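You operate a simulated robot arm through the tools that you are given. There is no shell and no other tool.

You run a simulated robot arm. Do the job below in one go: nothing can be reset, and whatever is moved stays where it is left.

TASK
Rib the small white slab over the hump mould, then brush slip on most of its top.
Fine: use the green rib till it arches; rib and slip brush go back. Set down upright: green rib, slip brush.

Only the result counts: the job must be done as asked and must still hold three seconds after the hand-in. Knocking over, shifting, dropping, spilling or breaking anything else fails it.

THE ROBOT
A 6-joint arm with a two-finger parallel gripper, fixed in place. Base frame: the origin is at the foot of the arm, x ahead of it, y to its left, z up. Readings come in m, degrees, newtons and seconds.
Its first joint turns from -166.0 to 166.0 degrees. Payload 3.91 kg.
The TCP is the grasp point between the finger pads, 0.03 m short of the fingertips. In the tool frame z runs along the fingers and y along their closing line. The gripper opens to 0.11 m. The fingers are 0.02 m wide and 0.01 m thick; the gripper's body (0.048 by 0.112 m) begins 0.055 m behind the TCP.
Orientation is told as [roll, pitch, yaw] about the base's x, y, z axes, in that order, counted from this pose: with the fingers straight down and closing along the base's y, the tool's x points along the base's -x, its y along +y and its z along -z.

THE INTERFACE
- The arm moves only by the tool send_rows. Its argument "targets" is a list of rows, each a list of 7 numbers: the shift along the base's x, y, z in units of 25 mm (1.0 is 25 mm), then the turn, a rotation vector about the base's x, y, z in units of 8 degrees (1.0 is 8 degrees), then the gripper command, from -1 (shut) to 1 (fully open), values between in proportion. In form: [[tx, ty, tz, ax, ay, az, claw], ...]. A call has 1 to 20 rows; each row shifts and turns the commanded pose from where the row before left it. A call with a number of a shift or a turn outside -1 to 1 is refused whole. A row lasts 0.2 s, in which the tool goes at most 0.05 m and 8.6 degrees; a call with a longer step from one row to the next is refused whole, and so is a gripper value outside its range. Where a pose cannot be reached the arm comes as near as it can. A force on the tool above 40 N (or 10 N above the force at the start of the call, whichever is more), or a blocked arm, ends the call early, and 0.2 s more pass. Each finger travels about 0.153 m/s and halts on what it meets, pressing with about 27 N; the grip force reading is that of the motor and also rises with nothing between the fingers. The clock runs only during rows and for 0.2 s after the last one: add rows that do not move to give the fingers time. The reply holds the time, the measured pose of the TCP, the force on the tool along the base axes, the opening and the grip force, in the units named above and with some noise, with the torque about the TCP (base axes, N m) and any sound that the robot's microphone picked up, and new pictures: "pictures" is both (left out), scene, wrist or none.
- Cameras (640 x 400 px; columns grow to the right, rows downward): "scene" is fixed at [0.411, -0.5002, 1.657]; the picture's right is [0.79, -0.62, 0.00], its down [-0.42, -0.54, -0.73] and it looks along [0.45, 0.57, -0.68] (base axes); focal length 328 px, centre (320, 200). "wrist" rides on the gripper at [0.072, 0.017, -0.103] in the tool frame; the picture's right is [-0.23, 0.97, 0.00], its down [-0.76, -0.18, -0.62] and it looks along [-0.61, -0.14, 0.78] (tool axes); focal length 222 px, centre (320, 200). There is no depth. A picture from a camera that has moved, and an enlarged one, comes with that camera's place and axes in the base frame and with its lens. The place of the scene camera against the robot may be out by one fixed shift of up to 0.012 m in any direction.
- close_up(camera, box): a new picture of the part [left, top, right, bottom] of that camera's present view, enlarged. It takes no simulated time.
- close_job(): hands the job in; it is judged then, once.

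Places have to be worked out from the pictures, the camera data and where the tool is seen. Open the gripper and draw the arm clear of the work before you hand the job in, unless the task says otherwise.

The tools are called after "Call:" as a command line: name --pt "numbers of a row" for each row, then --argument value for the rest, lists and objects as JSON in quotes. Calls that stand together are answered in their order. send_rows: Moves the arm, as the interface text tells. Its arguments: {"type":"object","properties":{"targets":{"type":"array"},"pictures":{"type":"string","enum":["both","scene","wrist","none"]}},"required":["targets"]} The other tools are called the same way: close_up (camera, box) takes an enlarged picture of a part of a camera's view; close_job () hands the job in.

At the start:

```text
time_s: 0.0
tool_pos: [0.4939, -0.0668, 1.2987]
orientation: [0.0, 0.0, 0.0]
wrist_force: [-0.1, 0.2, 0.8]
wrist_torque: [-0.01, -0.04, -0.02]
width: 0.11
grasp_force: 0.0
```

scene: 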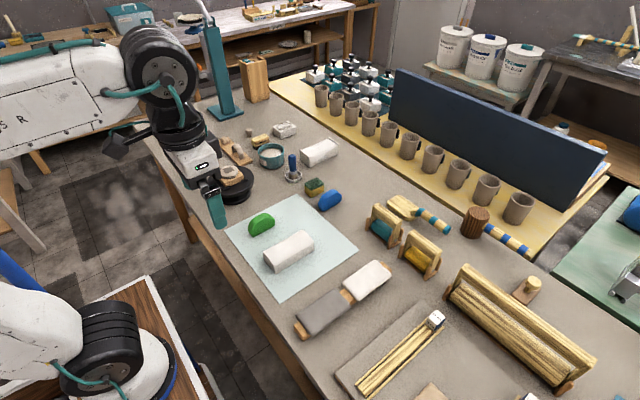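
wrist: 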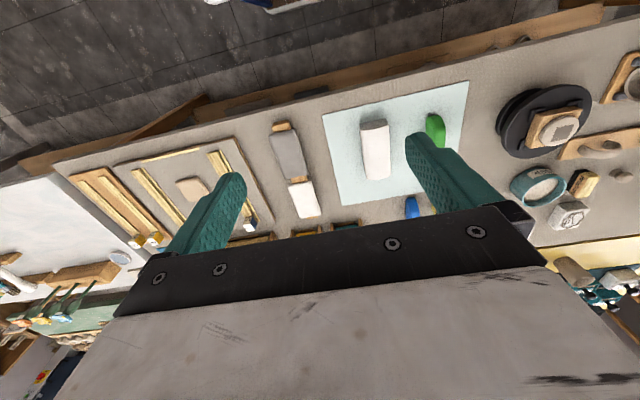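

I'll first look closely at the work area to identify the slab, mould, rib, slip and brush.

Call:
close_up --camera "scene" --box '[220, 110, 400, 222]'

Call:
close_up --camera "scene" --box '[220, 180, 420, 350]'

Call:
close_up --camera "wrist" --box '[260, 60, 460, 240]'

Call:
close_up --camera "scene" --box '[340, 180, 640, 400]'

```text
3.56 times, centred on (310, 166) of scene
camera zoom: at [0.411, -0.5002, 1.657], right [0.79, -0.62, 0.0], down [-0.42, -0.54, -0.73], along [0.45, 0.57, -0.68], focal length 1166 px, centre (356, 321)
```

zoom: 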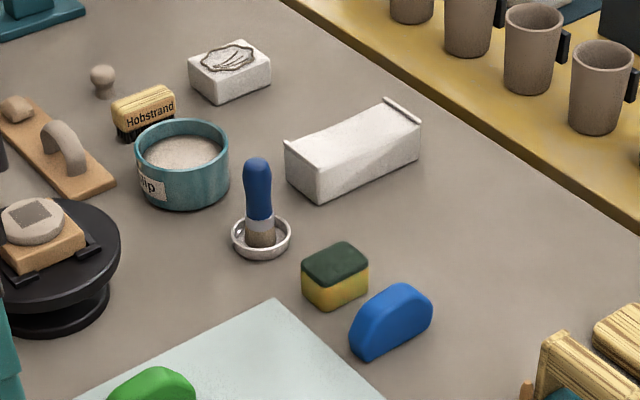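

```text
2.35 times, centred on (320, 265) of scene
camera zoom: at [0.411, -0.5002, 1.657], right [0.79, -0.62, 0.0], down [-0.42, -0.54, -0.73], along [0.45, 0.57, -0.68], focal length 772 px, centre (320, 47)
```

zoom: 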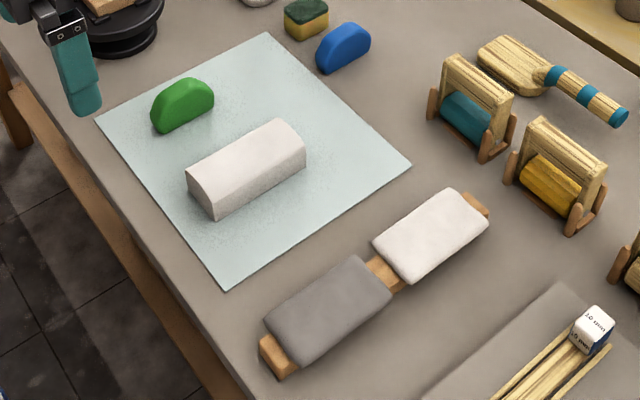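

```text
2.22 times, centred on (360, 150) of wrist
camera zoom: at [0.422, -0.0498, 1.4016], right [0.23, 0.97, 0.0], down [0.76, -0.18, 0.62], along [0.61, -0.14, -0.78], focal length 494 px, centre (231, 311)
```

zoom: 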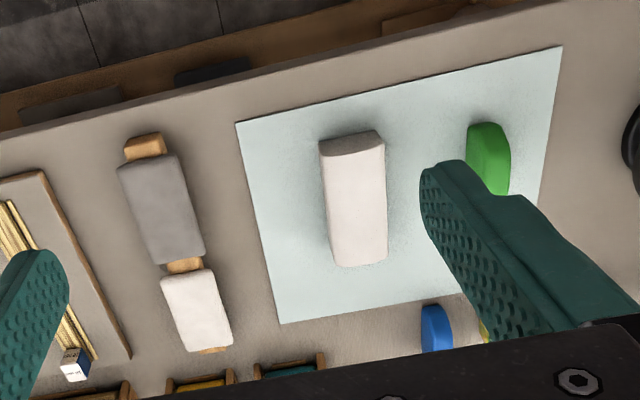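

```text
1.82 times, centred on (490, 290) of scene
camera zoom: at [0.411, -0.5002, 1.657], right [0.79, -0.62, 0.0], down [-0.42, -0.54, -0.73], along [0.45, 0.57, -0.68], focal length 596 px, centre (11, 36)
```

zoom: 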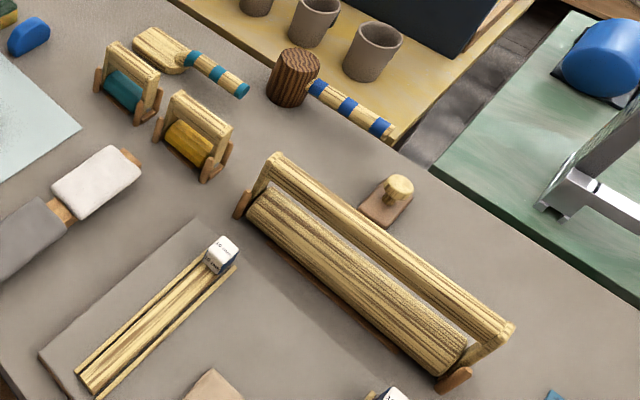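

The table is at about z≈0.86 by triangulating the mat corners. The hump mould is on the mat, the green rib is beside it, the white slab is on a batten, and the slip pot and brush stand are at the far left. I'll move over to view the brush and slip pot from nearer.

Call:
send_rows --pt "0.33 0.97 -0.3 0 0 0 1" --pt "0.33 0.97 -0.3 0 0 0 1" --pt "0.33 0.97 -0.3 0 0 0 1" --pt "0.33 0.97 -0.3 0 0 0 1" --pt "0.33 0.97 -0.3 0 0 0 1" --pt "0.33 0.97 -0.3 0 0 0 1" --pt "0.33 0.97 -0.3 0 0 0 1" --pt "0.33 0.97 -0.3 0 0 0 1" --pt "0.33 0.97 -0.3 0 0 0 1" --pt "0.33 0.97 -0.3 0 0 0 1" --pt "0.33 0.97 -0.3 0 0 0 1" --pt "0.33 0.97 -0.3 0 0 0 1" --pt "0.33 0.97 -0.3 0 0 0 1" --pt "0 0 0 0 0 0 1" --pt "0 0 0 0 0 0 1"

```text
time_s: 3.2
tool_pos: [0.599, 0.2485, 1.2015]
orientation: [0.0, 0.0, 0.0]
wrist_force: [-0.1, -0.2, -0.6]
wrist_torque: [0.01, 0.01, 0.02]
width: 0.1099
grasp_force: 0.1
camera wrist: at [0.5282, 0.2653, 1.303], right [0.23, 0.97, 0.0], down [0.76, -0.18, 0.62], along [0.61, -0.14, -0.78], focal length 222 px, centre (320, 200)
```

scene: 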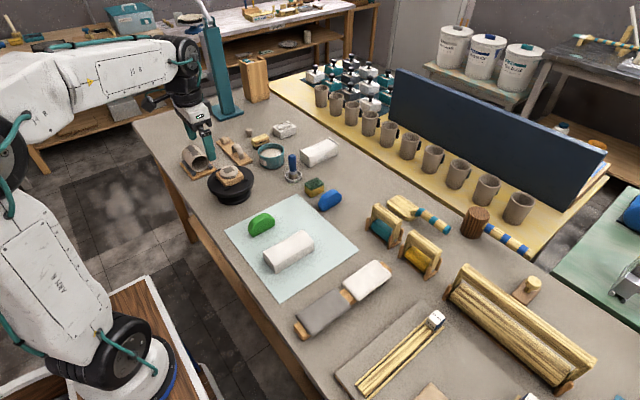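
wrist: 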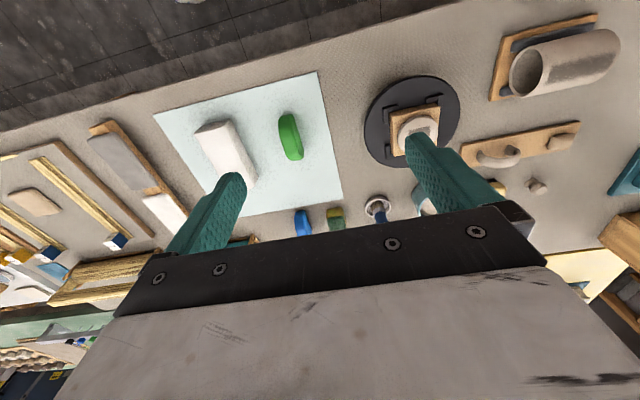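

From here I can get a closer look at the green rib and the brush stand in the wrist view.

Call:
close_up --camera "wrist" --box '[150, 90, 350, 215]'

Call:
close_up --camera "wrist" --box '[280, 170, 440, 250]'

Call:
close_up --camera "scene" --box '[230, 180, 330, 280]'

```text
3.20 times, centred on (250, 152) of wrist
camera zoom: at [0.5282, 0.2653, 1.303], right [0.23, 0.97, 0.0], down [0.76, -0.18, 0.62], along [0.61, -0.14, -0.78], focal length 711 px, centre (544, 352)
```

zoom: 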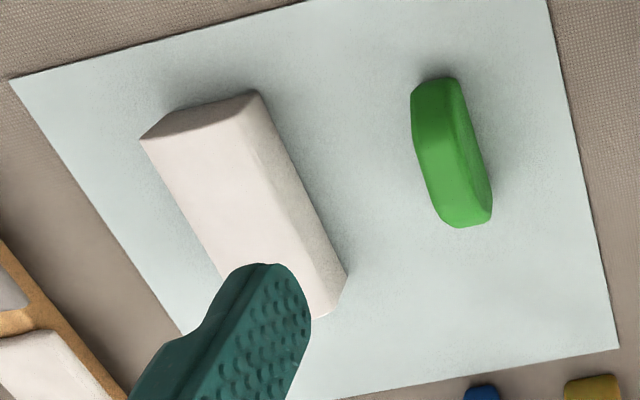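

```text
4.00 times, centred on (360, 210) of wrist
camera zoom: at [0.5282, 0.2653, 1.303], right [0.23, 0.97, 0.0], down [0.76, -0.18, 0.62], along [0.61, -0.14, -0.78], focal length 888 px, centre (160, 160)
```

zoom: 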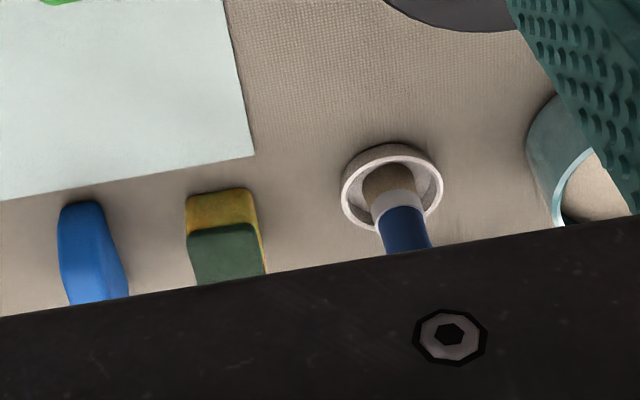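

```text
4.00 times, centred on (280, 230) of scene
camera zoom: at [0.411, -0.5002, 1.657], right [0.79, -0.62, 0.0], down [-0.42, -0.54, -0.73], along [0.45, 0.57, -0.68], focal length 1312 px, centre (480, 80)
```

zoom: 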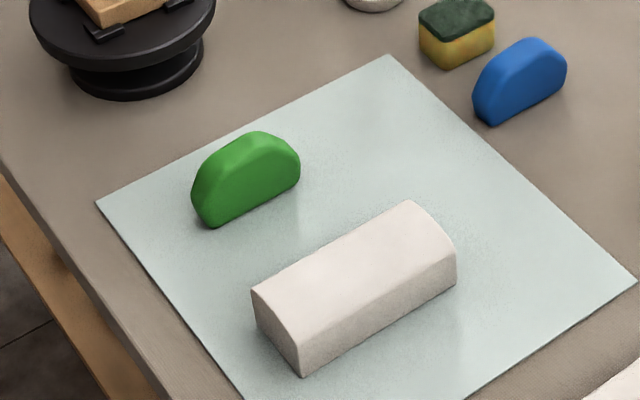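

The brush stands bristles-down in a small dish near (0.926, 0.328). Next I'll go over the mat to measure the mould and green rib from above.

Call:
send_rows --pt "0.577 -0.906 -0.294 0 0 0 1" --pt "0.577 -0.906 -0.294 0 0 0 1" --pt "0.577 -0.906 -0.294 0 0 0 1" --pt "0.577 -0.906 -0.294 0 0 0 1" --pt "0.577 -0.906 -0.294 0 0 0 1" --pt "0.577 -0.906 -0.294 0 0 0 1" --pt "0.577 -0.906 -0.294 0 0 0 1" --pt "0 0 0 0 0 0 1" --pictures "wrist"

```text
time_s: 5.0
tool_pos: [0.7008, 0.09, 1.1518]
orientation: [0.0, 0.0, 0.2]
wrist_force: [0.7, -0.1, -0.2]
wrist_torque: [0.0, 0.02, 0.02]
width: 0.11
grasp_force: 0.1
camera wrist: at [0.6285, 0.1057, 1.2538], right [0.23, 0.97, 0.0], down [0.76, -0.18, 0.62], along [0.61, -0.14, -0.78], focal length 222 px, centre (320, 200)
```

wrist: 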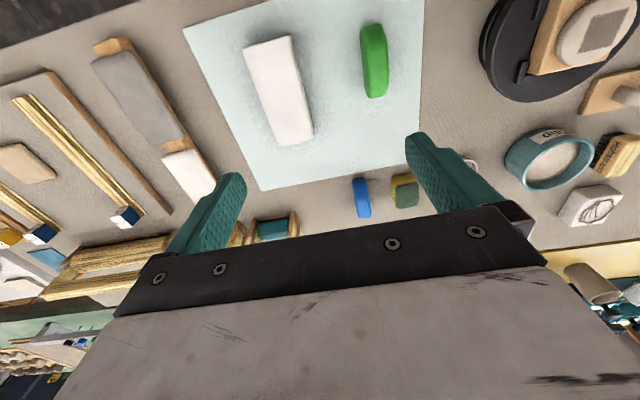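

Good view; I'll enlarge the rib and mould and the slip pot for measuring.

Call:
close_up --camera "wrist" --box '[230, 10, 410, 160]'

Call:
close_up --camera "wrist" --box '[460, 110, 640, 230]'

Call:
close_up --camera "wrist" --box '[80, 30, 240, 210]'

```text
2.67 times, centred on (320, 85) of wrist
camera zoom: at [0.6285, 0.1057, 1.2538], right [0.23, 0.97, 0.0], down [0.76, -0.18, 0.62], along [0.61, -0.14, -0.78], focal length 592 px, centre (320, 507)
```

zoom: 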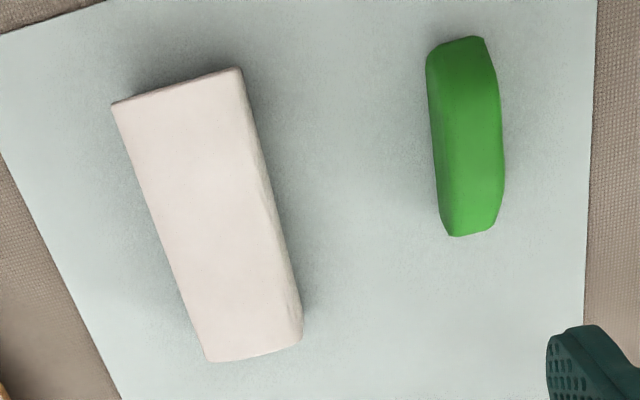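

```text
3.33 times, centred on (550, 170) of wrist
camera zoom: at [0.6285, 0.1057, 1.2538], right [0.23, 0.97, 0.0], down [0.76, -0.18, 0.62], along [0.61, -0.14, -0.78], focal length 740 px, centre (-447, 300)
```

zoom: 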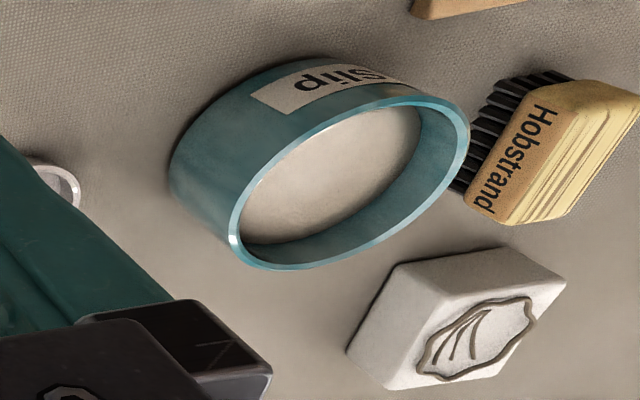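

```text
2.22 times, centred on (160, 120) of wrist
camera zoom: at [0.6285, 0.1057, 1.2538], right [0.23, 0.97, 0.0], down [0.76, -0.18, 0.62], along [0.61, -0.14, -0.78], focal length 494 px, centre (676, 378)
```

zoom: 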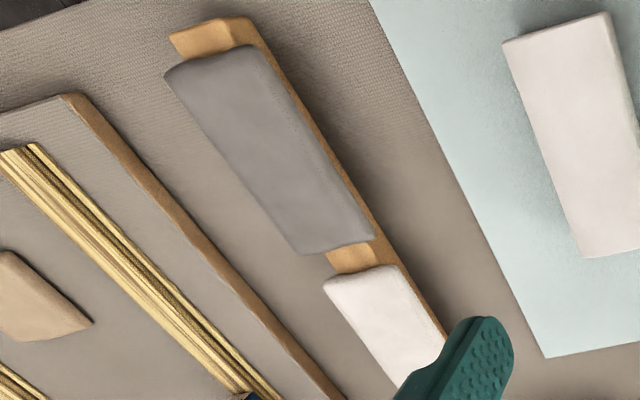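

Estimates: the mould is centred near (0.703, 0.032), about 0.142 × 0.065, with its crown near z≈0.905. The green rib is centred near (0.695, 0.172), lies along x, and its top is near z≈0.92. Now I'll go over the white slab to measure it.

Call:
send_rows --pt "0.36 -0.98 -0.1 0 0 0 1" --pt "0.36 -0.98 -0.1 0 0 0 1" --pt "0.36 -0.98 -0.1 0 0 0 1" --pt "0.36 -0.98 -0.1 0 0 0 1" --pt "0.36 -0.98 -0.1 0 0 0 1" --pt "0.36 -0.98 -0.1 0 0 0 1" --pt "0.36 -0.98 -0.1 0 0 0 1" --pt "0.36 -0.98 -0.1 0 0 0 1" --pt "0.36 -0.98 -0.1 0 0 0 1" --pt "0.36 -0.98 -0.1 0 0 0 1" --pt "0.36 -0.98 -0.1 0 0 0 1" --pt "0 0 0 0 0 0 1" --pictures "wrist"

Call:
close_up --camera "wrist" --box '[220, 0, 420, 160]'

Call:
close_up --camera "scene" --box '[290, 250, 410, 345]'

```text
time_s: 7.6
tool_pos: [0.7994, -0.1803, 1.1234]
orientation: [-0.1, -0.1, 0.1]
wrist_force: [0.1, -0.5, 1.0]
wrist_torque: [-0.03, 0.03, 0.03]
width: 0.1099
grasp_force: 0.0
camera wrist: at [0.7275, -0.1642, 1.2261], right [0.23, 0.97, 0.0], down [0.76, -0.18, 0.62], along [0.61, -0.14, -0.78], focal length 222 px, centre (320, 200)
```

wrist: 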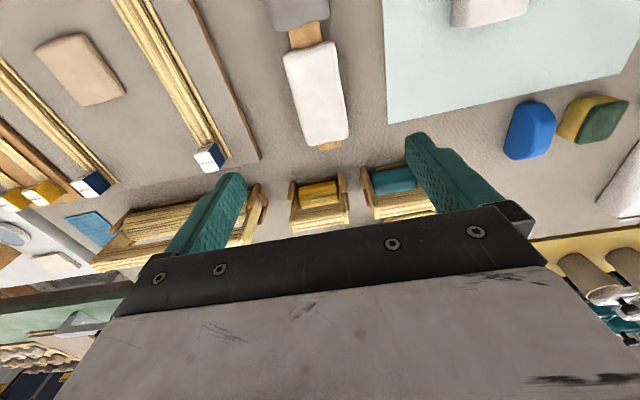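

```text
2.50 times, centred on (320, 80) of wrist
camera zoom: at [0.7275, -0.1642, 1.2261], right [0.23, 0.97, 0.0], down [0.76, -0.18, 0.62], along [0.61, -0.14, -0.78], focal length 555 px, centre (320, 500)
```

zoom: 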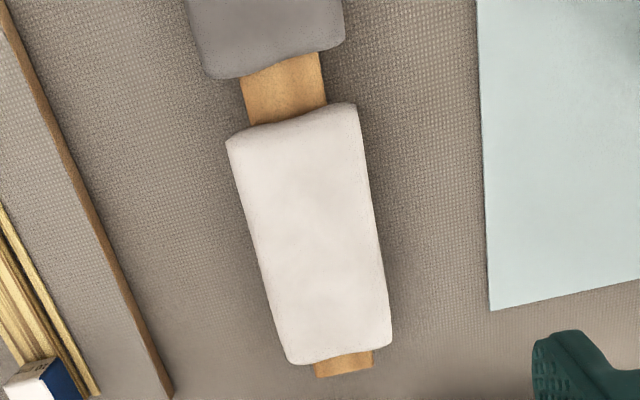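

```text
4.21 times, centred on (350, 298) of scene
camera zoom: at [0.411, -0.5002, 1.657], right [0.79, -0.62, 0.0], down [-0.42, -0.54, -0.73], along [0.45, 0.57, -0.68], focal length 1381 px, centre (194, -210)
```

zoom: 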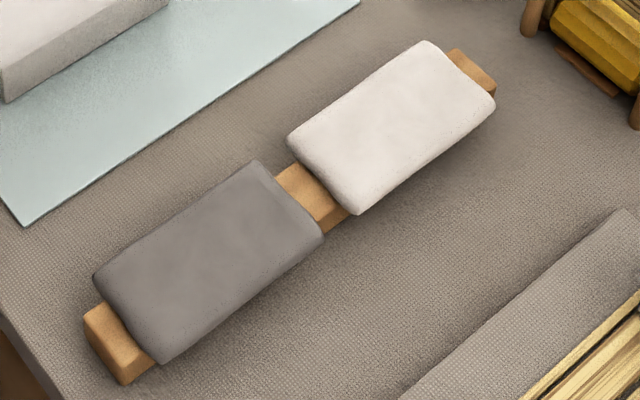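

The slab measures about x 0.75–0.872 and y −0.215…−0.150, with no yaw. Its centre is (0.811, −0.183) and its top is near z≈0.90. I'll descend above it and check alignment before the final part.

Call:
send_rows --pt "0.23 -0.05 -1 0 0 0 1" --pt "0.23 -0.05 -1 0 0 0 1" --pt "0 0 -1 0 0 0 1" --pt "0 0 -1 0 0 0 1" --pt "0 0 -1 0 0 0 1" --pt "0 0 -1 0 0 0 1" --pt "0 0 -0.8 0 0 0 1" --pt "0 0 0 0 0 0 1" --pictures "both"

Call:
close_up --camera "scene" --box '[310, 220, 430, 320]'

Call:
close_up --camera "wrist" --box '[160, 0, 480, 200]'

```text
time_s: 9.4
tool_pos: [0.8118, -0.1822, 0.9523]
orientation: [0.0, 0.0, 0.0]
wrist_force: [0.3, -0.5, -0.8]
wrist_torque: [0.02, -0.01, -0.03]
width: 0.1099
grasp_force: 0.2
camera wrist: at [0.7405, -0.1659, 1.0542], right [0.23, 0.97, 0.0], down [0.76, -0.18, 0.62], along [0.61, -0.14, -0.78], focal length 222 px, centre (320, 200)
```

scene: 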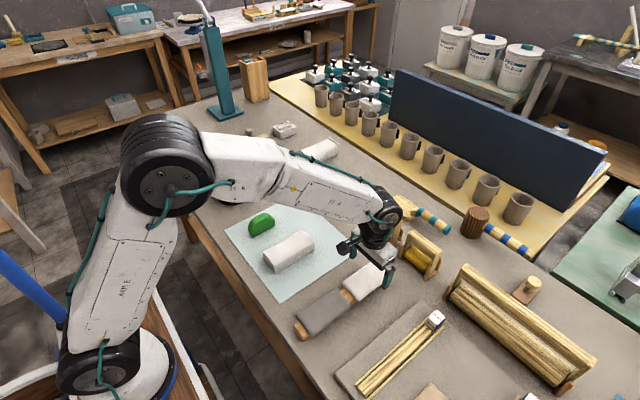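
wrist: 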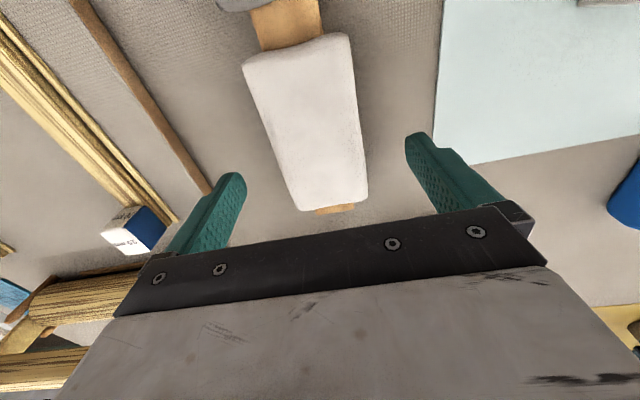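

```text
4.00 times, centred on (370, 270) of scene
camera zoom: at [0.411, -0.5002, 1.657], right [0.79, -0.62, 0.0], down [-0.42, -0.54, -0.73], along [0.45, 0.57, -0.68], focal length 1312 px, centre (120, -80)
```

zoom: 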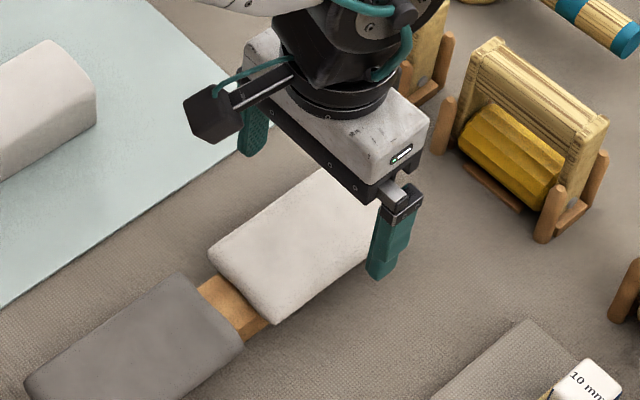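

```text
2.00 times, centred on (320, 100) of wrist
camera zoom: at [0.7405, -0.1659, 1.0542], right [0.23, 0.97, 0.0], down [0.76, -0.18, 0.62], along [0.61, -0.14, -0.78], focal length 444 px, centre (320, 400)
```

zoom: 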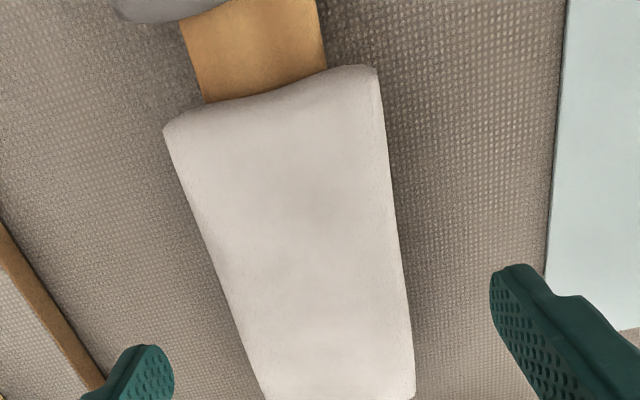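

Alignment is good (slab centre y≈−0.184). I'll go down so the fingertips reach just under the slab's edges, then close gently.

Call:
send_rows --pt "0 -0.07 -0.85 0 0 0 1" --pt "0 0 -0.84 0 0 0 1" --pt "0 0 0 0 0 0 1" --pt "0 0 0 0 0 0 0.5" --pt "0 0 0 0 0 0 0.2" --pt "0 0 0 0 0 0 0.0" --pt "0 0 0 0 0 0 0.0" --pt "0 0 0 0 0 0 0.0" --pictures "both"

Call:
close_up --camera "scene" --box '[310, 220, 430, 320]'

Call:
close_up --camera "wrist" --box '[160, 0, 480, 200]'

```text
time_s: 11.2
tool_pos: [0.8112, -0.1846, 0.9119]
orientation: [0.0, 0.1, 0.0]
wrist_force: [-0.9, -0.5, 0.1]
wrist_torque: [-0.01, 0.01, 0.01]
width: 0.0693
grasp_force: 26.9
camera wrist: at [0.74, -0.1676, 1.0136], right [0.23, 0.97, 0.0], down [0.76, -0.18, 0.62], along [0.61, -0.14, -0.78], focal length 222 px, centre (320, 200)
```

scene: 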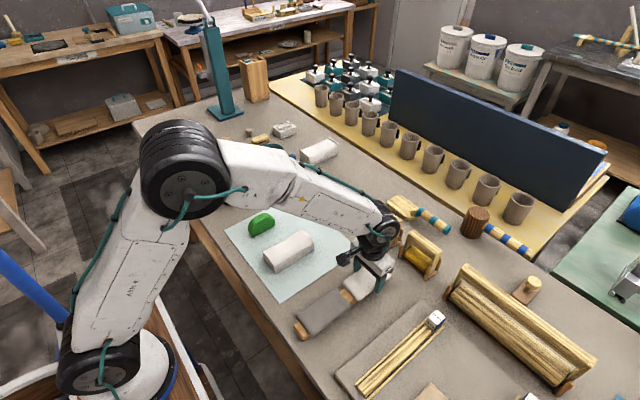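
wrist: 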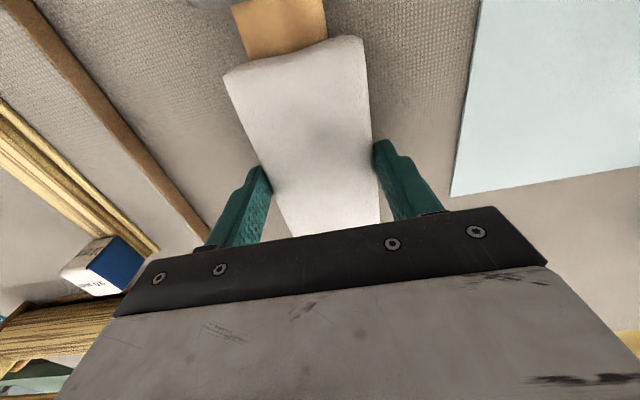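

```text
4.00 times, centred on (370, 270) of scene
camera zoom: at [0.411, -0.5002, 1.657], right [0.79, -0.62, 0.0], down [-0.42, -0.54, -0.73], along [0.45, 0.57, -0.68], focal length 1312 px, centre (120, -80)
```

zoom: 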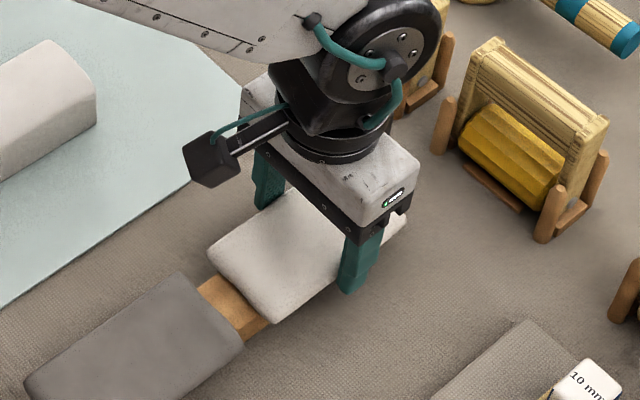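

```text
2.00 times, centred on (320, 100) of wrist
camera zoom: at [0.74, -0.1676, 1.0136], right [0.23, 0.97, 0.0], down [0.76, -0.18, 0.62], along [0.61, -0.14, -0.78], focal length 444 px, centre (320, 400)
```

zoom: 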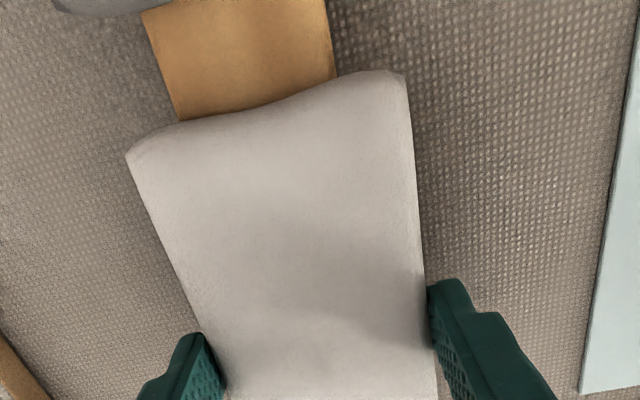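

Gripped at 0.069 m. I'll lift straight up and check that the slab comes along.

Call:
send_rows --pt "0 0 0.4 0 0 0 0.0" --pt "0 0 0.8 0 0 0 0.0" --pt "0 0 1 0 0 0 0.0" --pt "0 0 1 0 0 0 0.0" --pt "0 0 1 0 0 0 0.0" --pt "0 0 0 0 0 0 0.0" --pictures "both"

Call:
close_up --camera "scene" --box '[310, 220, 430, 320]'

```text
time_s: 12.6
tool_pos: [0.8109, -0.1857, 1.0147]
orientation: [0.0, 0.0, 0.0]
wrist_force: [0.3, -0.6, -2.5]
wrist_torque: [0.0, 0.0, 0.0]
width: 0.0695
grasp_force: 26.9
camera wrist: at [0.7405, -0.1689, 1.1171], right [0.23, 0.97, 0.0], down [0.76, -0.18, 0.62], along [0.61, -0.14, -0.78], focal length 222 px, centre (320, 200)
```

scene: 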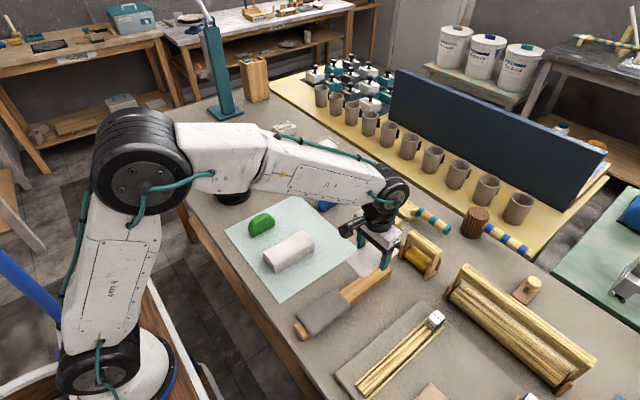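
wrist: 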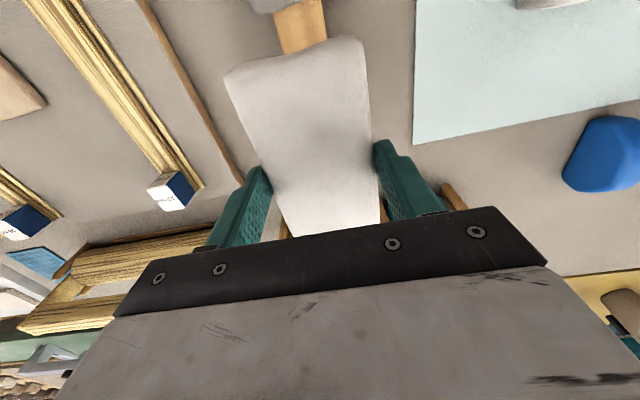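

```text
4.00 times, centred on (370, 270) of scene
camera zoom: at [0.411, -0.5002, 1.657], right [0.79, -0.62, 0.0], down [-0.42, -0.54, -0.73], along [0.45, 0.57, -0.68], focal length 1312 px, centre (120, -80)
```

zoom: 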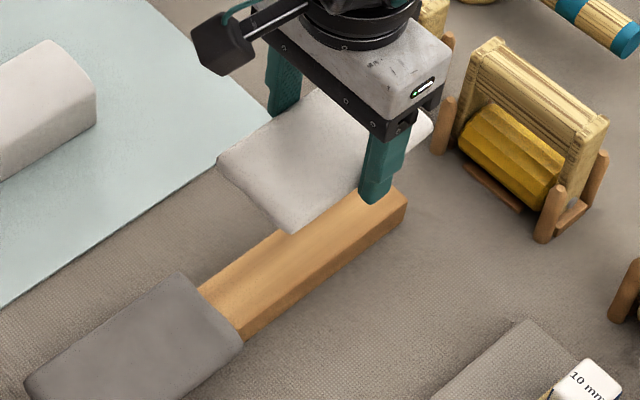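

The slab is held level. I'll carry it over the mould centre at the same height.

Call:
send_rows --pt "-0.48 0.968 0 0 0 0 0.0" --pt "-0.48 0.968 0 0 0 0 0.0" --pt "-0.48 0.968 0 0 0 0 0.0" --pt "-0.48 0.968 0 0 0 0 0.0" --pt "-0.48 0.968 0 0 0 0 0.0" --pt "-0.48 0.968 0 0 0 0 0.0" --pt "-0.48 0.968 0 0 0 0 0.0" --pt "-0.48 0.968 0 0 0 0 0.0" --pt "-0.48 0.968 0 0 0 0 0.0" --pt "0 0 0 0 0 0 0.0" --pt "0 0 -1 0 0 0 0.0" --pt "0 0 -0.8 0 0 0 0.0" --pt "0 0 0 0 0 0 0.0" --pictures "both"

Call:
close_up --camera "scene" --box '[230, 190, 350, 290]'

Call:
close_up --camera "wrist" --box '[160, 0, 480, 200]'

```text
time_s: 15.4
tool_pos: [0.7038, 0.033, 0.9714]
orientation: [0.0, 0.0, 0.0]
wrist_force: [0.2, 0.0, -1.2]
wrist_torque: [-0.02, 0.02, 0.01]
width: 0.0697
grasp_force: 26.9
camera wrist: at [0.6319, 0.0501, 1.0731], right [0.23, 0.97, 0.0], down [0.76, -0.18, 0.62], along [0.61, -0.14, -0.78], focal length 222 px, centre (320, 200)
```

scene: 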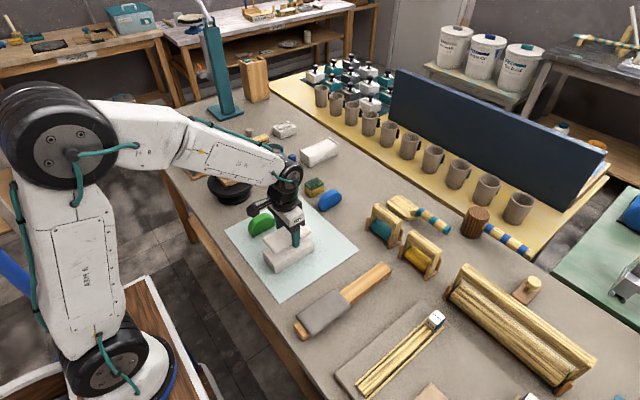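
wrist: 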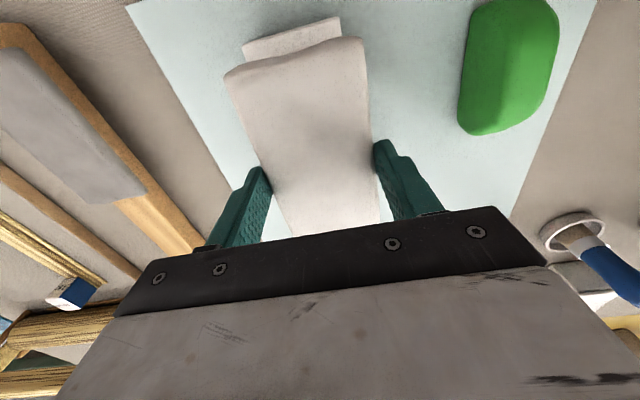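

```text
4.00 times, centred on (290, 240) of scene
camera zoom: at [0.411, -0.5002, 1.657], right [0.79, -0.62, 0.0], down [-0.42, -0.54, -0.73], along [0.45, 0.57, -0.68], focal length 1312 px, centre (440, 40)
```

zoom: 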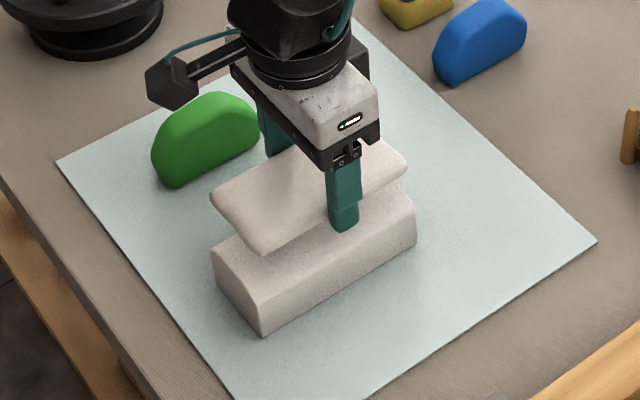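

```text
2.00 times, centred on (320, 100) of wrist
camera zoom: at [0.6319, 0.0501, 1.0731], right [0.23, 0.97, 0.0], down [0.76, -0.18, 0.62], along [0.61, -0.14, -0.78], focal length 444 px, centre (320, 400)
```

zoom: 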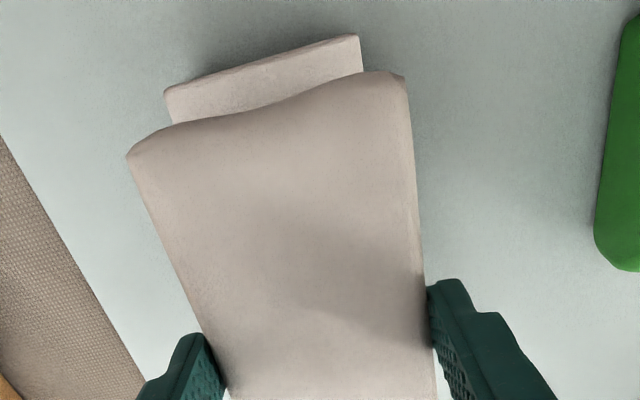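

The mould centre measures y≈0.030, so I'll nudge −2 mm and lower toward the crown, watching for contact force.

Call:
send_rows --pt "0 -0.08 -0.6 0 0 0 0.0" --pt "0 0 -0.6 0 0 0 0.0" --pt "0 0 0 0 0 0 0.0" --pictures "none"

Call:
send_rows --pt "0 0 -0.12 0 0 0 0.0" --pt "0 0 0 0 0 0 0.0" --pictures "none"

Call:
close_up --camera "scene" --box '[230, 190, 350, 290]'

```text
time_s: 16.2
tool_pos: [0.7054, 0.0322, 0.9404]
orientation: [0.0, -0.1, 0.0]
wrist_force: [-0.1, 0.1, -1.2]
wrist_torque: [-0.01, -0.01, -0.05]
width: 0.0693
grasp_force: 27.4
```

```text
time_s: 16.8
tool_pos: [0.7028, 0.0304, 0.9383]
orientation: [0.0, 0.0, 0.0]
wrist_force: [0.4, 0.4, -1.9]
wrist_torque: [0.03, 0.02, 0.01]
width: 0.0698
grasp_force: 27.1
```

```text
4.00 times, centred on (290, 240) of scene
camera zoom: at [0.411, -0.5002, 1.657], right [0.79, -0.62, 0.0], down [-0.42, -0.54, -0.73], along [0.45, 0.57, -0.68], focal length 1312 px, centre (440, 40)
```

zoom: 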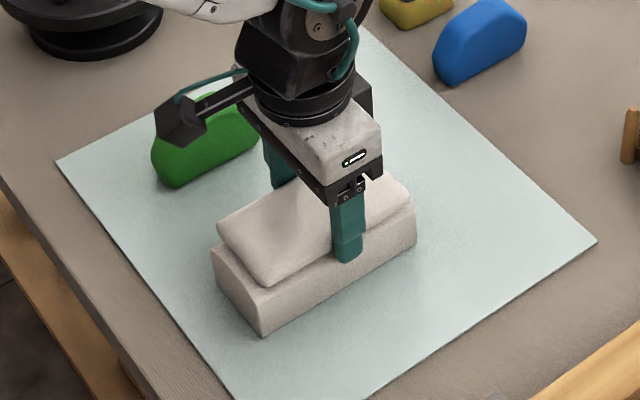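

Close to contact but no force yet. I'll go down in 2 mm steps, checking the force each time.

Call:
send_rows --pt "0 0 -0.1 0 0 0 0.0" --pt "0 0 0 0 0 0 0.0" --pictures "none"

Call:
send_rows --pt "0 0 -0.1 0 0 0 0.0" --pt "0 0 0 0 0 0 0.0" --pictures "none"

Call:
close_up --camera "scene" --box '[260, 210, 340, 280]'

```text
time_s: 17.4
tool_pos: [0.7041, 0.0318, 0.937]
orientation: [-0.1, 0.0, 0.0]
wrist_force: [0.1, 0.2, 11.2]
wrist_torque: [-0.18, 0.58, 0.03]
width: 0.0695
grasp_force: 26.9
```

```text
time_s: 18.0
tool_pos: [0.7038, 0.0316, 0.9342]
orientation: [0.0, -0.2, 0.2]
wrist_force: [3.5, 1.9, 15.2]
wrist_torque: [0.01, 0.0, 0.0]
width: 0.0697
grasp_force: 27.2
```

```text
5.71 times, centred on (300, 245) of scene
camera zoom: at [0.411, -0.5002, 1.657], right [0.79, -0.62, 0.0], down [-0.42, -0.54, -0.73], along [0.45, 0.57, -0.68], focal length 1874 px, centre (434, -57)
```

zoom: 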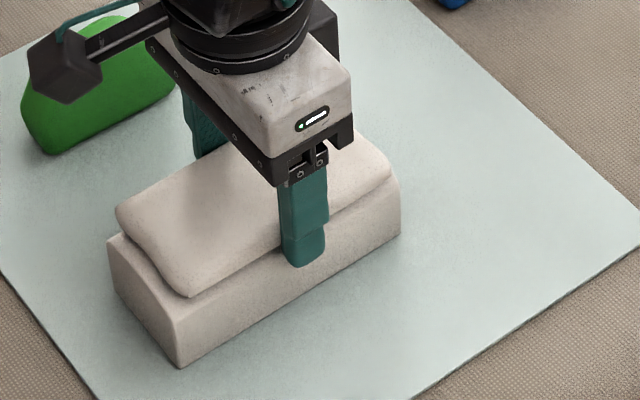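

Contact is made and the slab rests on the crown. I'll ease off 1 mm, open, and lift clear.

Call:
send_rows --pt "0 0 0.05 0 0 0 0.0" --pt "0 0 0 0 0 0 0.35" --pt "0 0 0 0 0 0 0.6" --pt "0 0 0 0 0 0 0.9" --pt "0 0 0 0 0 0 1" --pt "0 0 0.5 0 0 0 1" --pt "0 0 1 0 0 0 1" --pt "0 0 1 0 0 0 1" --pt "0 0 1 0 0 0 1" --pt "0 0 1 0 0 0 1" --pt "0 0 0 0 0 0 1" --pictures "both"

Call:
close_up --camera "scene" --box '[240, 210, 340, 280]'

Call:
close_up --camera "wrist" --box '[160, 0, 560, 200]'

```text
time_s: 20.4
tool_pos: [0.7045, 0.0289, 1.0477]
orientation: [-0.1, -0.1, 0.0]
wrist_force: [-0.2, -0.6, 0.9]
wrist_torque: [0.0, 0.01, 0.01]
width: 0.1102
grasp_force: 0.1
camera wrist: at [0.633, 0.0458, 1.15], right [0.23, 0.97, 0.0], down [0.76, -0.18, 0.62], along [0.61, -0.14, -0.78], focal length 222 px, centre (320, 200)
```

scene: 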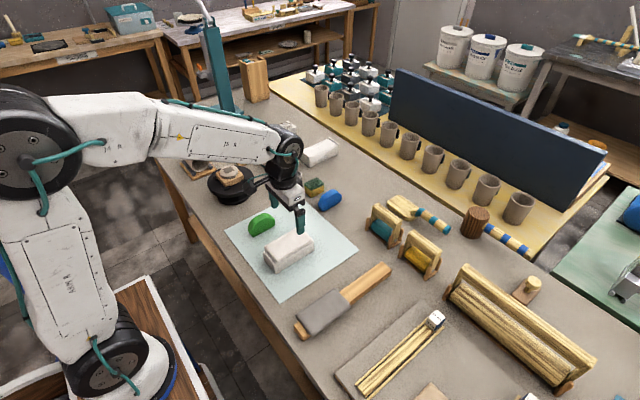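
wrist: 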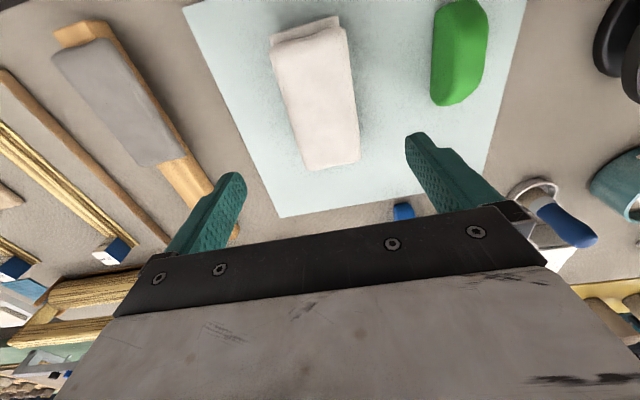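

```text
5.71 times, centred on (290, 245) of scene
camera zoom: at [0.411, -0.5002, 1.657], right [0.79, -0.62, 0.0], down [-0.42, -0.54, -0.73], along [0.45, 0.57, -0.68], focal length 1874 px, centre (491, -57)
```

zoom: 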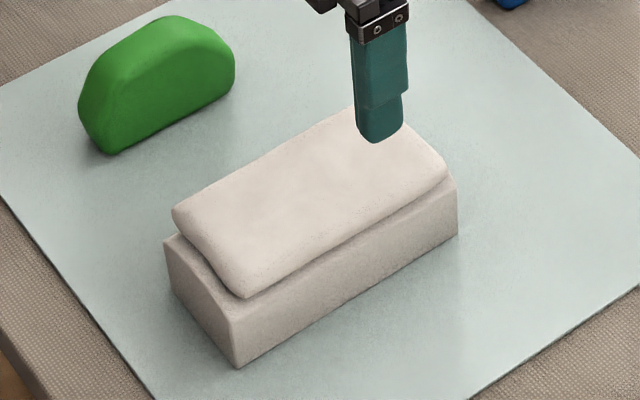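

```text
1.60 times, centred on (360, 100) of wrist
camera zoom: at [0.633, 0.0458, 1.15], right [0.23, 0.97, 0.0], down [0.76, -0.18, 0.62], along [0.61, -0.14, -0.78], focal length 355 px, centre (256, 360)
```

zoom: 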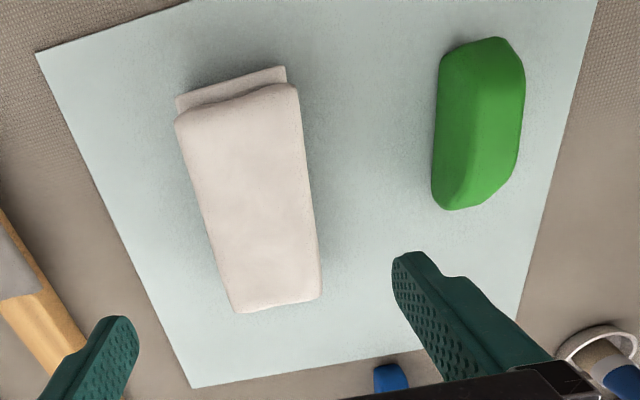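

The slab sits centred on the mould. Next is the green rib, centred near (0.695, 0.174): I'll move above it and check.

Call:
send_rows --pt "-0.063 0.967 0 0 0 0 1" --pt "-0.063 0.967 0 0 0 0 1" --pt "-0.063 0.967 0 0 0 0 1" --pt "-0.063 0.967 0 0 0 0 1" --pt "-0.063 0.967 0 0 0 0 1" --pt "-0.063 0.967 0 0 0 0 1" --pt "0 0 -1 0 0 0 1" --pt "0 0 -1 0 0 0 1" --pt "0 0 0 0 0 0 1" --pictures "wrist"

Call:
close_up --camera "wrist" --box '[160, 0, 480, 200]'

Call:
close_up --camera "scene" --box '[220, 180, 320, 280]'

```text
time_s: 22.4
tool_pos: [0.6936, 0.1786, 0.9977]
orientation: [0.0, 0.0, 0.1]
wrist_force: [-0.4, -0.6, 0.0]
wrist_torque: [-0.06, -0.02, 0.0]
width: 0.1097
grasp_force: 0.0
camera wrist: at [0.6222, 0.1945, 1.1], right [0.23, 0.97, 0.0], down [0.76, -0.18, 0.62], along [0.61, -0.14, -0.78], focal length 222 px, centre (320, 200)
```

wrist: 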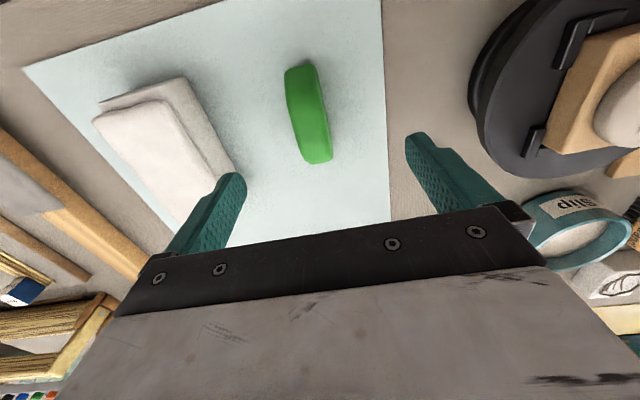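

```text
2.00 times, centred on (320, 100) of wrist
camera zoom: at [0.6222, 0.1945, 1.1], right [0.23, 0.97, 0.0], down [0.76, -0.18, 0.62], along [0.61, -0.14, -0.78], focal length 444 px, centre (320, 400)
```

zoom: 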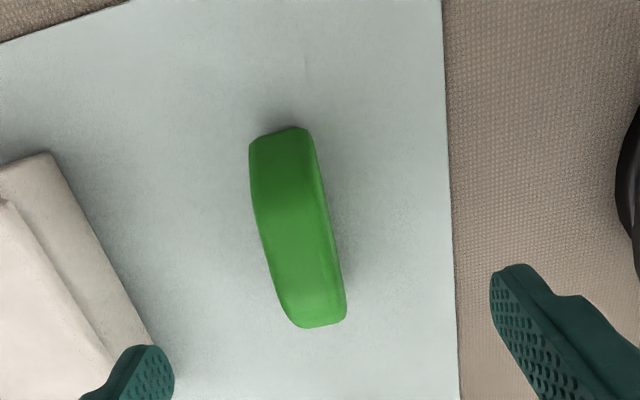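

```text
4.00 times, centred on (270, 230) of scene
camera zoom: at [0.411, -0.5002, 1.657], right [0.79, -0.62, 0.0], down [-0.42, -0.54, -0.73], along [0.45, 0.57, -0.68], focal length 1312 px, centre (520, 80)
```

zoom: 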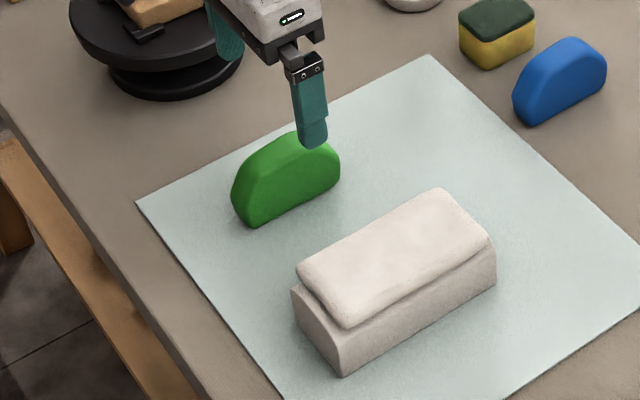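

The rib spans y 0.159–0.184, centre (0.695, 0.172). I'll shift −5 mm in y, descend to z≈0.911 and close on its upper part.

Call:
send_rows --pt "0.04 -0.22 -1 0 0 0 1" --pt "0 0 -1 0 0 0 1" --pt "0 0 -1 0 0 0 1" --pt "0 0 -0.47 0 0 0 1" --pt "0 0 0 0 0 0 0.4" --pt "0 0 0 0 0 0 -0.2" --pt "0 0 0 0 0 0 -0.4" --pt "0 0 0 0 0 0 -0.6" --pt "0 0 0 0 0 0 -0.8" --pt "0 0 0 0 0 0 -0.8" --pictures "both"

Call:
close_up --camera "scene" --box '[220, 180, 320, 280]'

Call:
close_up --camera "wrist" --box '[160, 0, 480, 200]'

```text
time_s: 24.6
tool_pos: [0.6963, 0.1714, 0.9088]
orientation: [0.0, 0.0, 0.0]
wrist_force: [-1.2, -1.1, 0.3]
wrist_torque: [-0.02, 0.01, -0.01]
width: 0.0275
grasp_force: 26.8
camera wrist: at [0.6243, 0.1883, 1.012], right [0.23, 0.97, 0.0], down [0.76, -0.18, 0.62], along [0.61, -0.14, -0.78], focal length 222 px, centre (320, 200)
```

scene: 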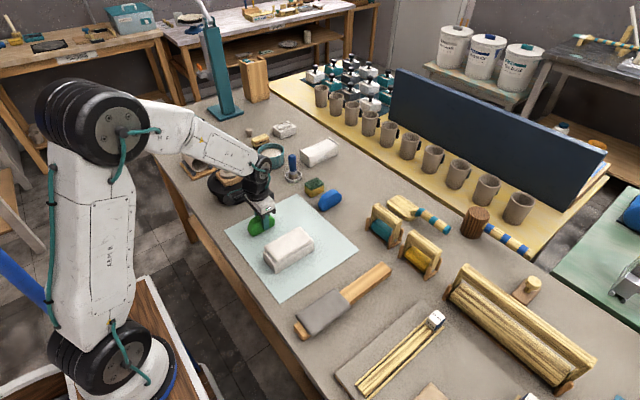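
wrist: 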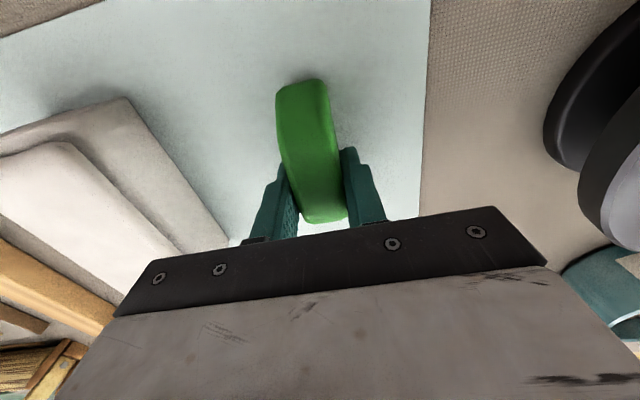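

```text
4.00 times, centred on (270, 230) of scene
camera zoom: at [0.411, -0.5002, 1.657], right [0.79, -0.62, 0.0], down [-0.42, -0.54, -0.73], along [0.45, 0.57, -0.68], focal length 1312 px, centre (520, 80)
```

zoom: 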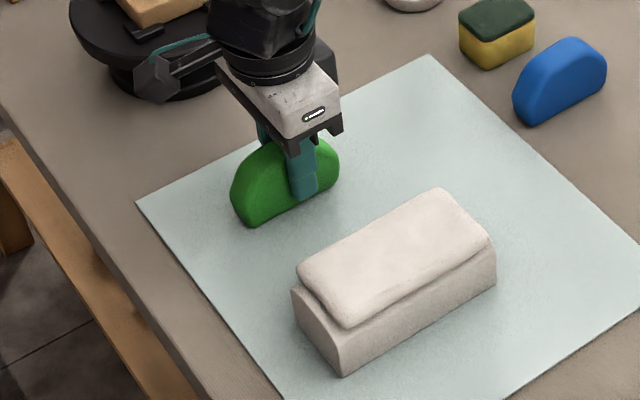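

```text
2.00 times, centred on (320, 100) of wrist
camera zoom: at [0.6243, 0.1883, 1.012], right [0.23, 0.97, 0.0], down [0.76, -0.18, 0.62], along [0.61, -0.14, -0.78], focal length 444 px, centre (320, 400)
```

zoom: 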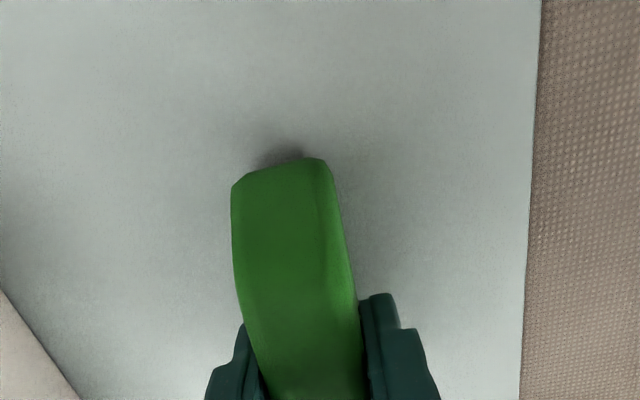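

Rib gripped (0.0275 m). I note its home as TCP (0.696, 0.1715, 0.910). I'll lift it and carry it over the slab's centre line.

Call:
send_rows --pt "0 0 0.5 0 0 0 -0.8" --pt "0 0 1 0 0 0 -0.8" --pt "0 0 1 0 0 0 -0.8" --pt "0 0 1 0 0 0 -0.8" --pt "0 0 1 0 0 0 -0.8" --pt "0.05 -0.94 0 0 0 0 -0.8" --pt "0.05 -0.94 0 0 0 0 -0.8" --pt "0.05 -0.94 0 0 0 0 -0.8" --pt "0.05 -0.94 0 0 0 0 -0.8" --pt "0.05 -0.94 0 0 0 0 -0.8" --pt "0.05 -0.94 0 0 0 0 -0.8" --pt "0 0 0 0 0 0 -0.8" --pictures "both"

Call:
close_up --camera "scene" --box '[240, 190, 340, 280]'

Call:
close_up --camera "wrist" --box '[160, 0, 480, 200]'

```text
time_s: 27.2
tool_pos: [0.7012, 0.0308, 1.0226]
orientation: [0.0, 0.0, 0.0]
wrist_force: [0.0, 0.5, -0.8]
wrist_torque: [0.01, 0.0, 0.01]
width: 0.0276
grasp_force: 27.3
camera wrist: at [0.6305, 0.0469, 1.1244], right [0.23, 0.97, 0.0], down [0.76, -0.18, 0.62], along [0.61, -0.14, -0.78], focal length 222 px, centre (320, 200)
```

scene: 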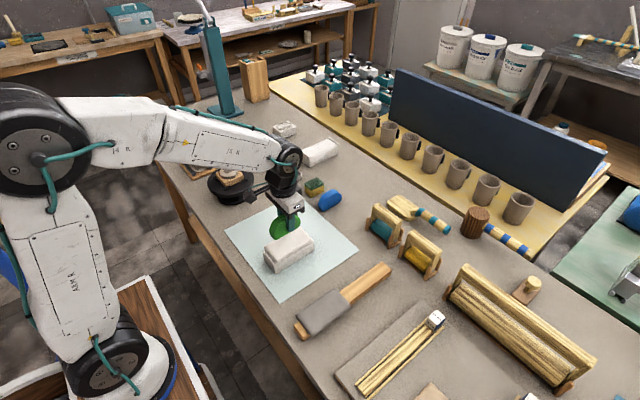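
wrist: 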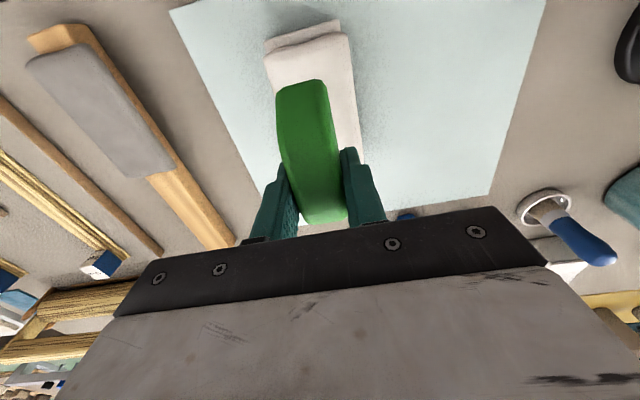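

```text
4.44 times, centred on (290, 235) of scene
camera zoom: at [0.411, -0.5002, 1.657], right [0.79, -0.62, 0.0], down [-0.42, -0.54, -0.73], along [0.45, 0.57, -0.68], focal length 1458 px, centre (453, 44)
```

zoom: 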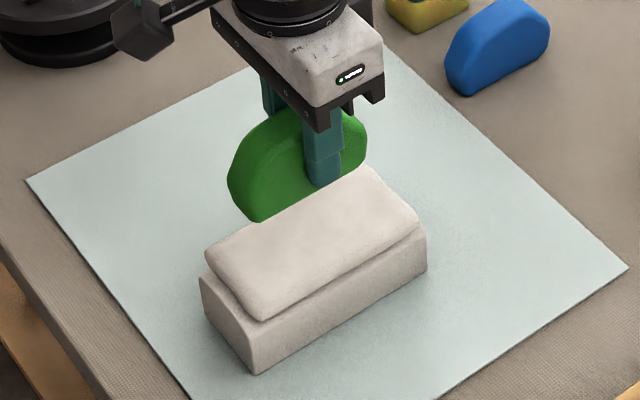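

```text
2.00 times, centred on (320, 100) of wrist
camera zoom: at [0.6305, 0.0469, 1.1244], right [0.23, 0.97, 0.0], down [0.76, -0.18, 0.62], along [0.61, -0.14, -0.78], focal length 444 px, centre (320, 400)
```

zoom: 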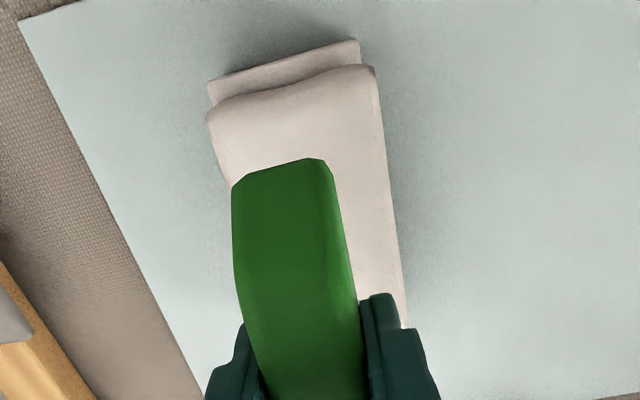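

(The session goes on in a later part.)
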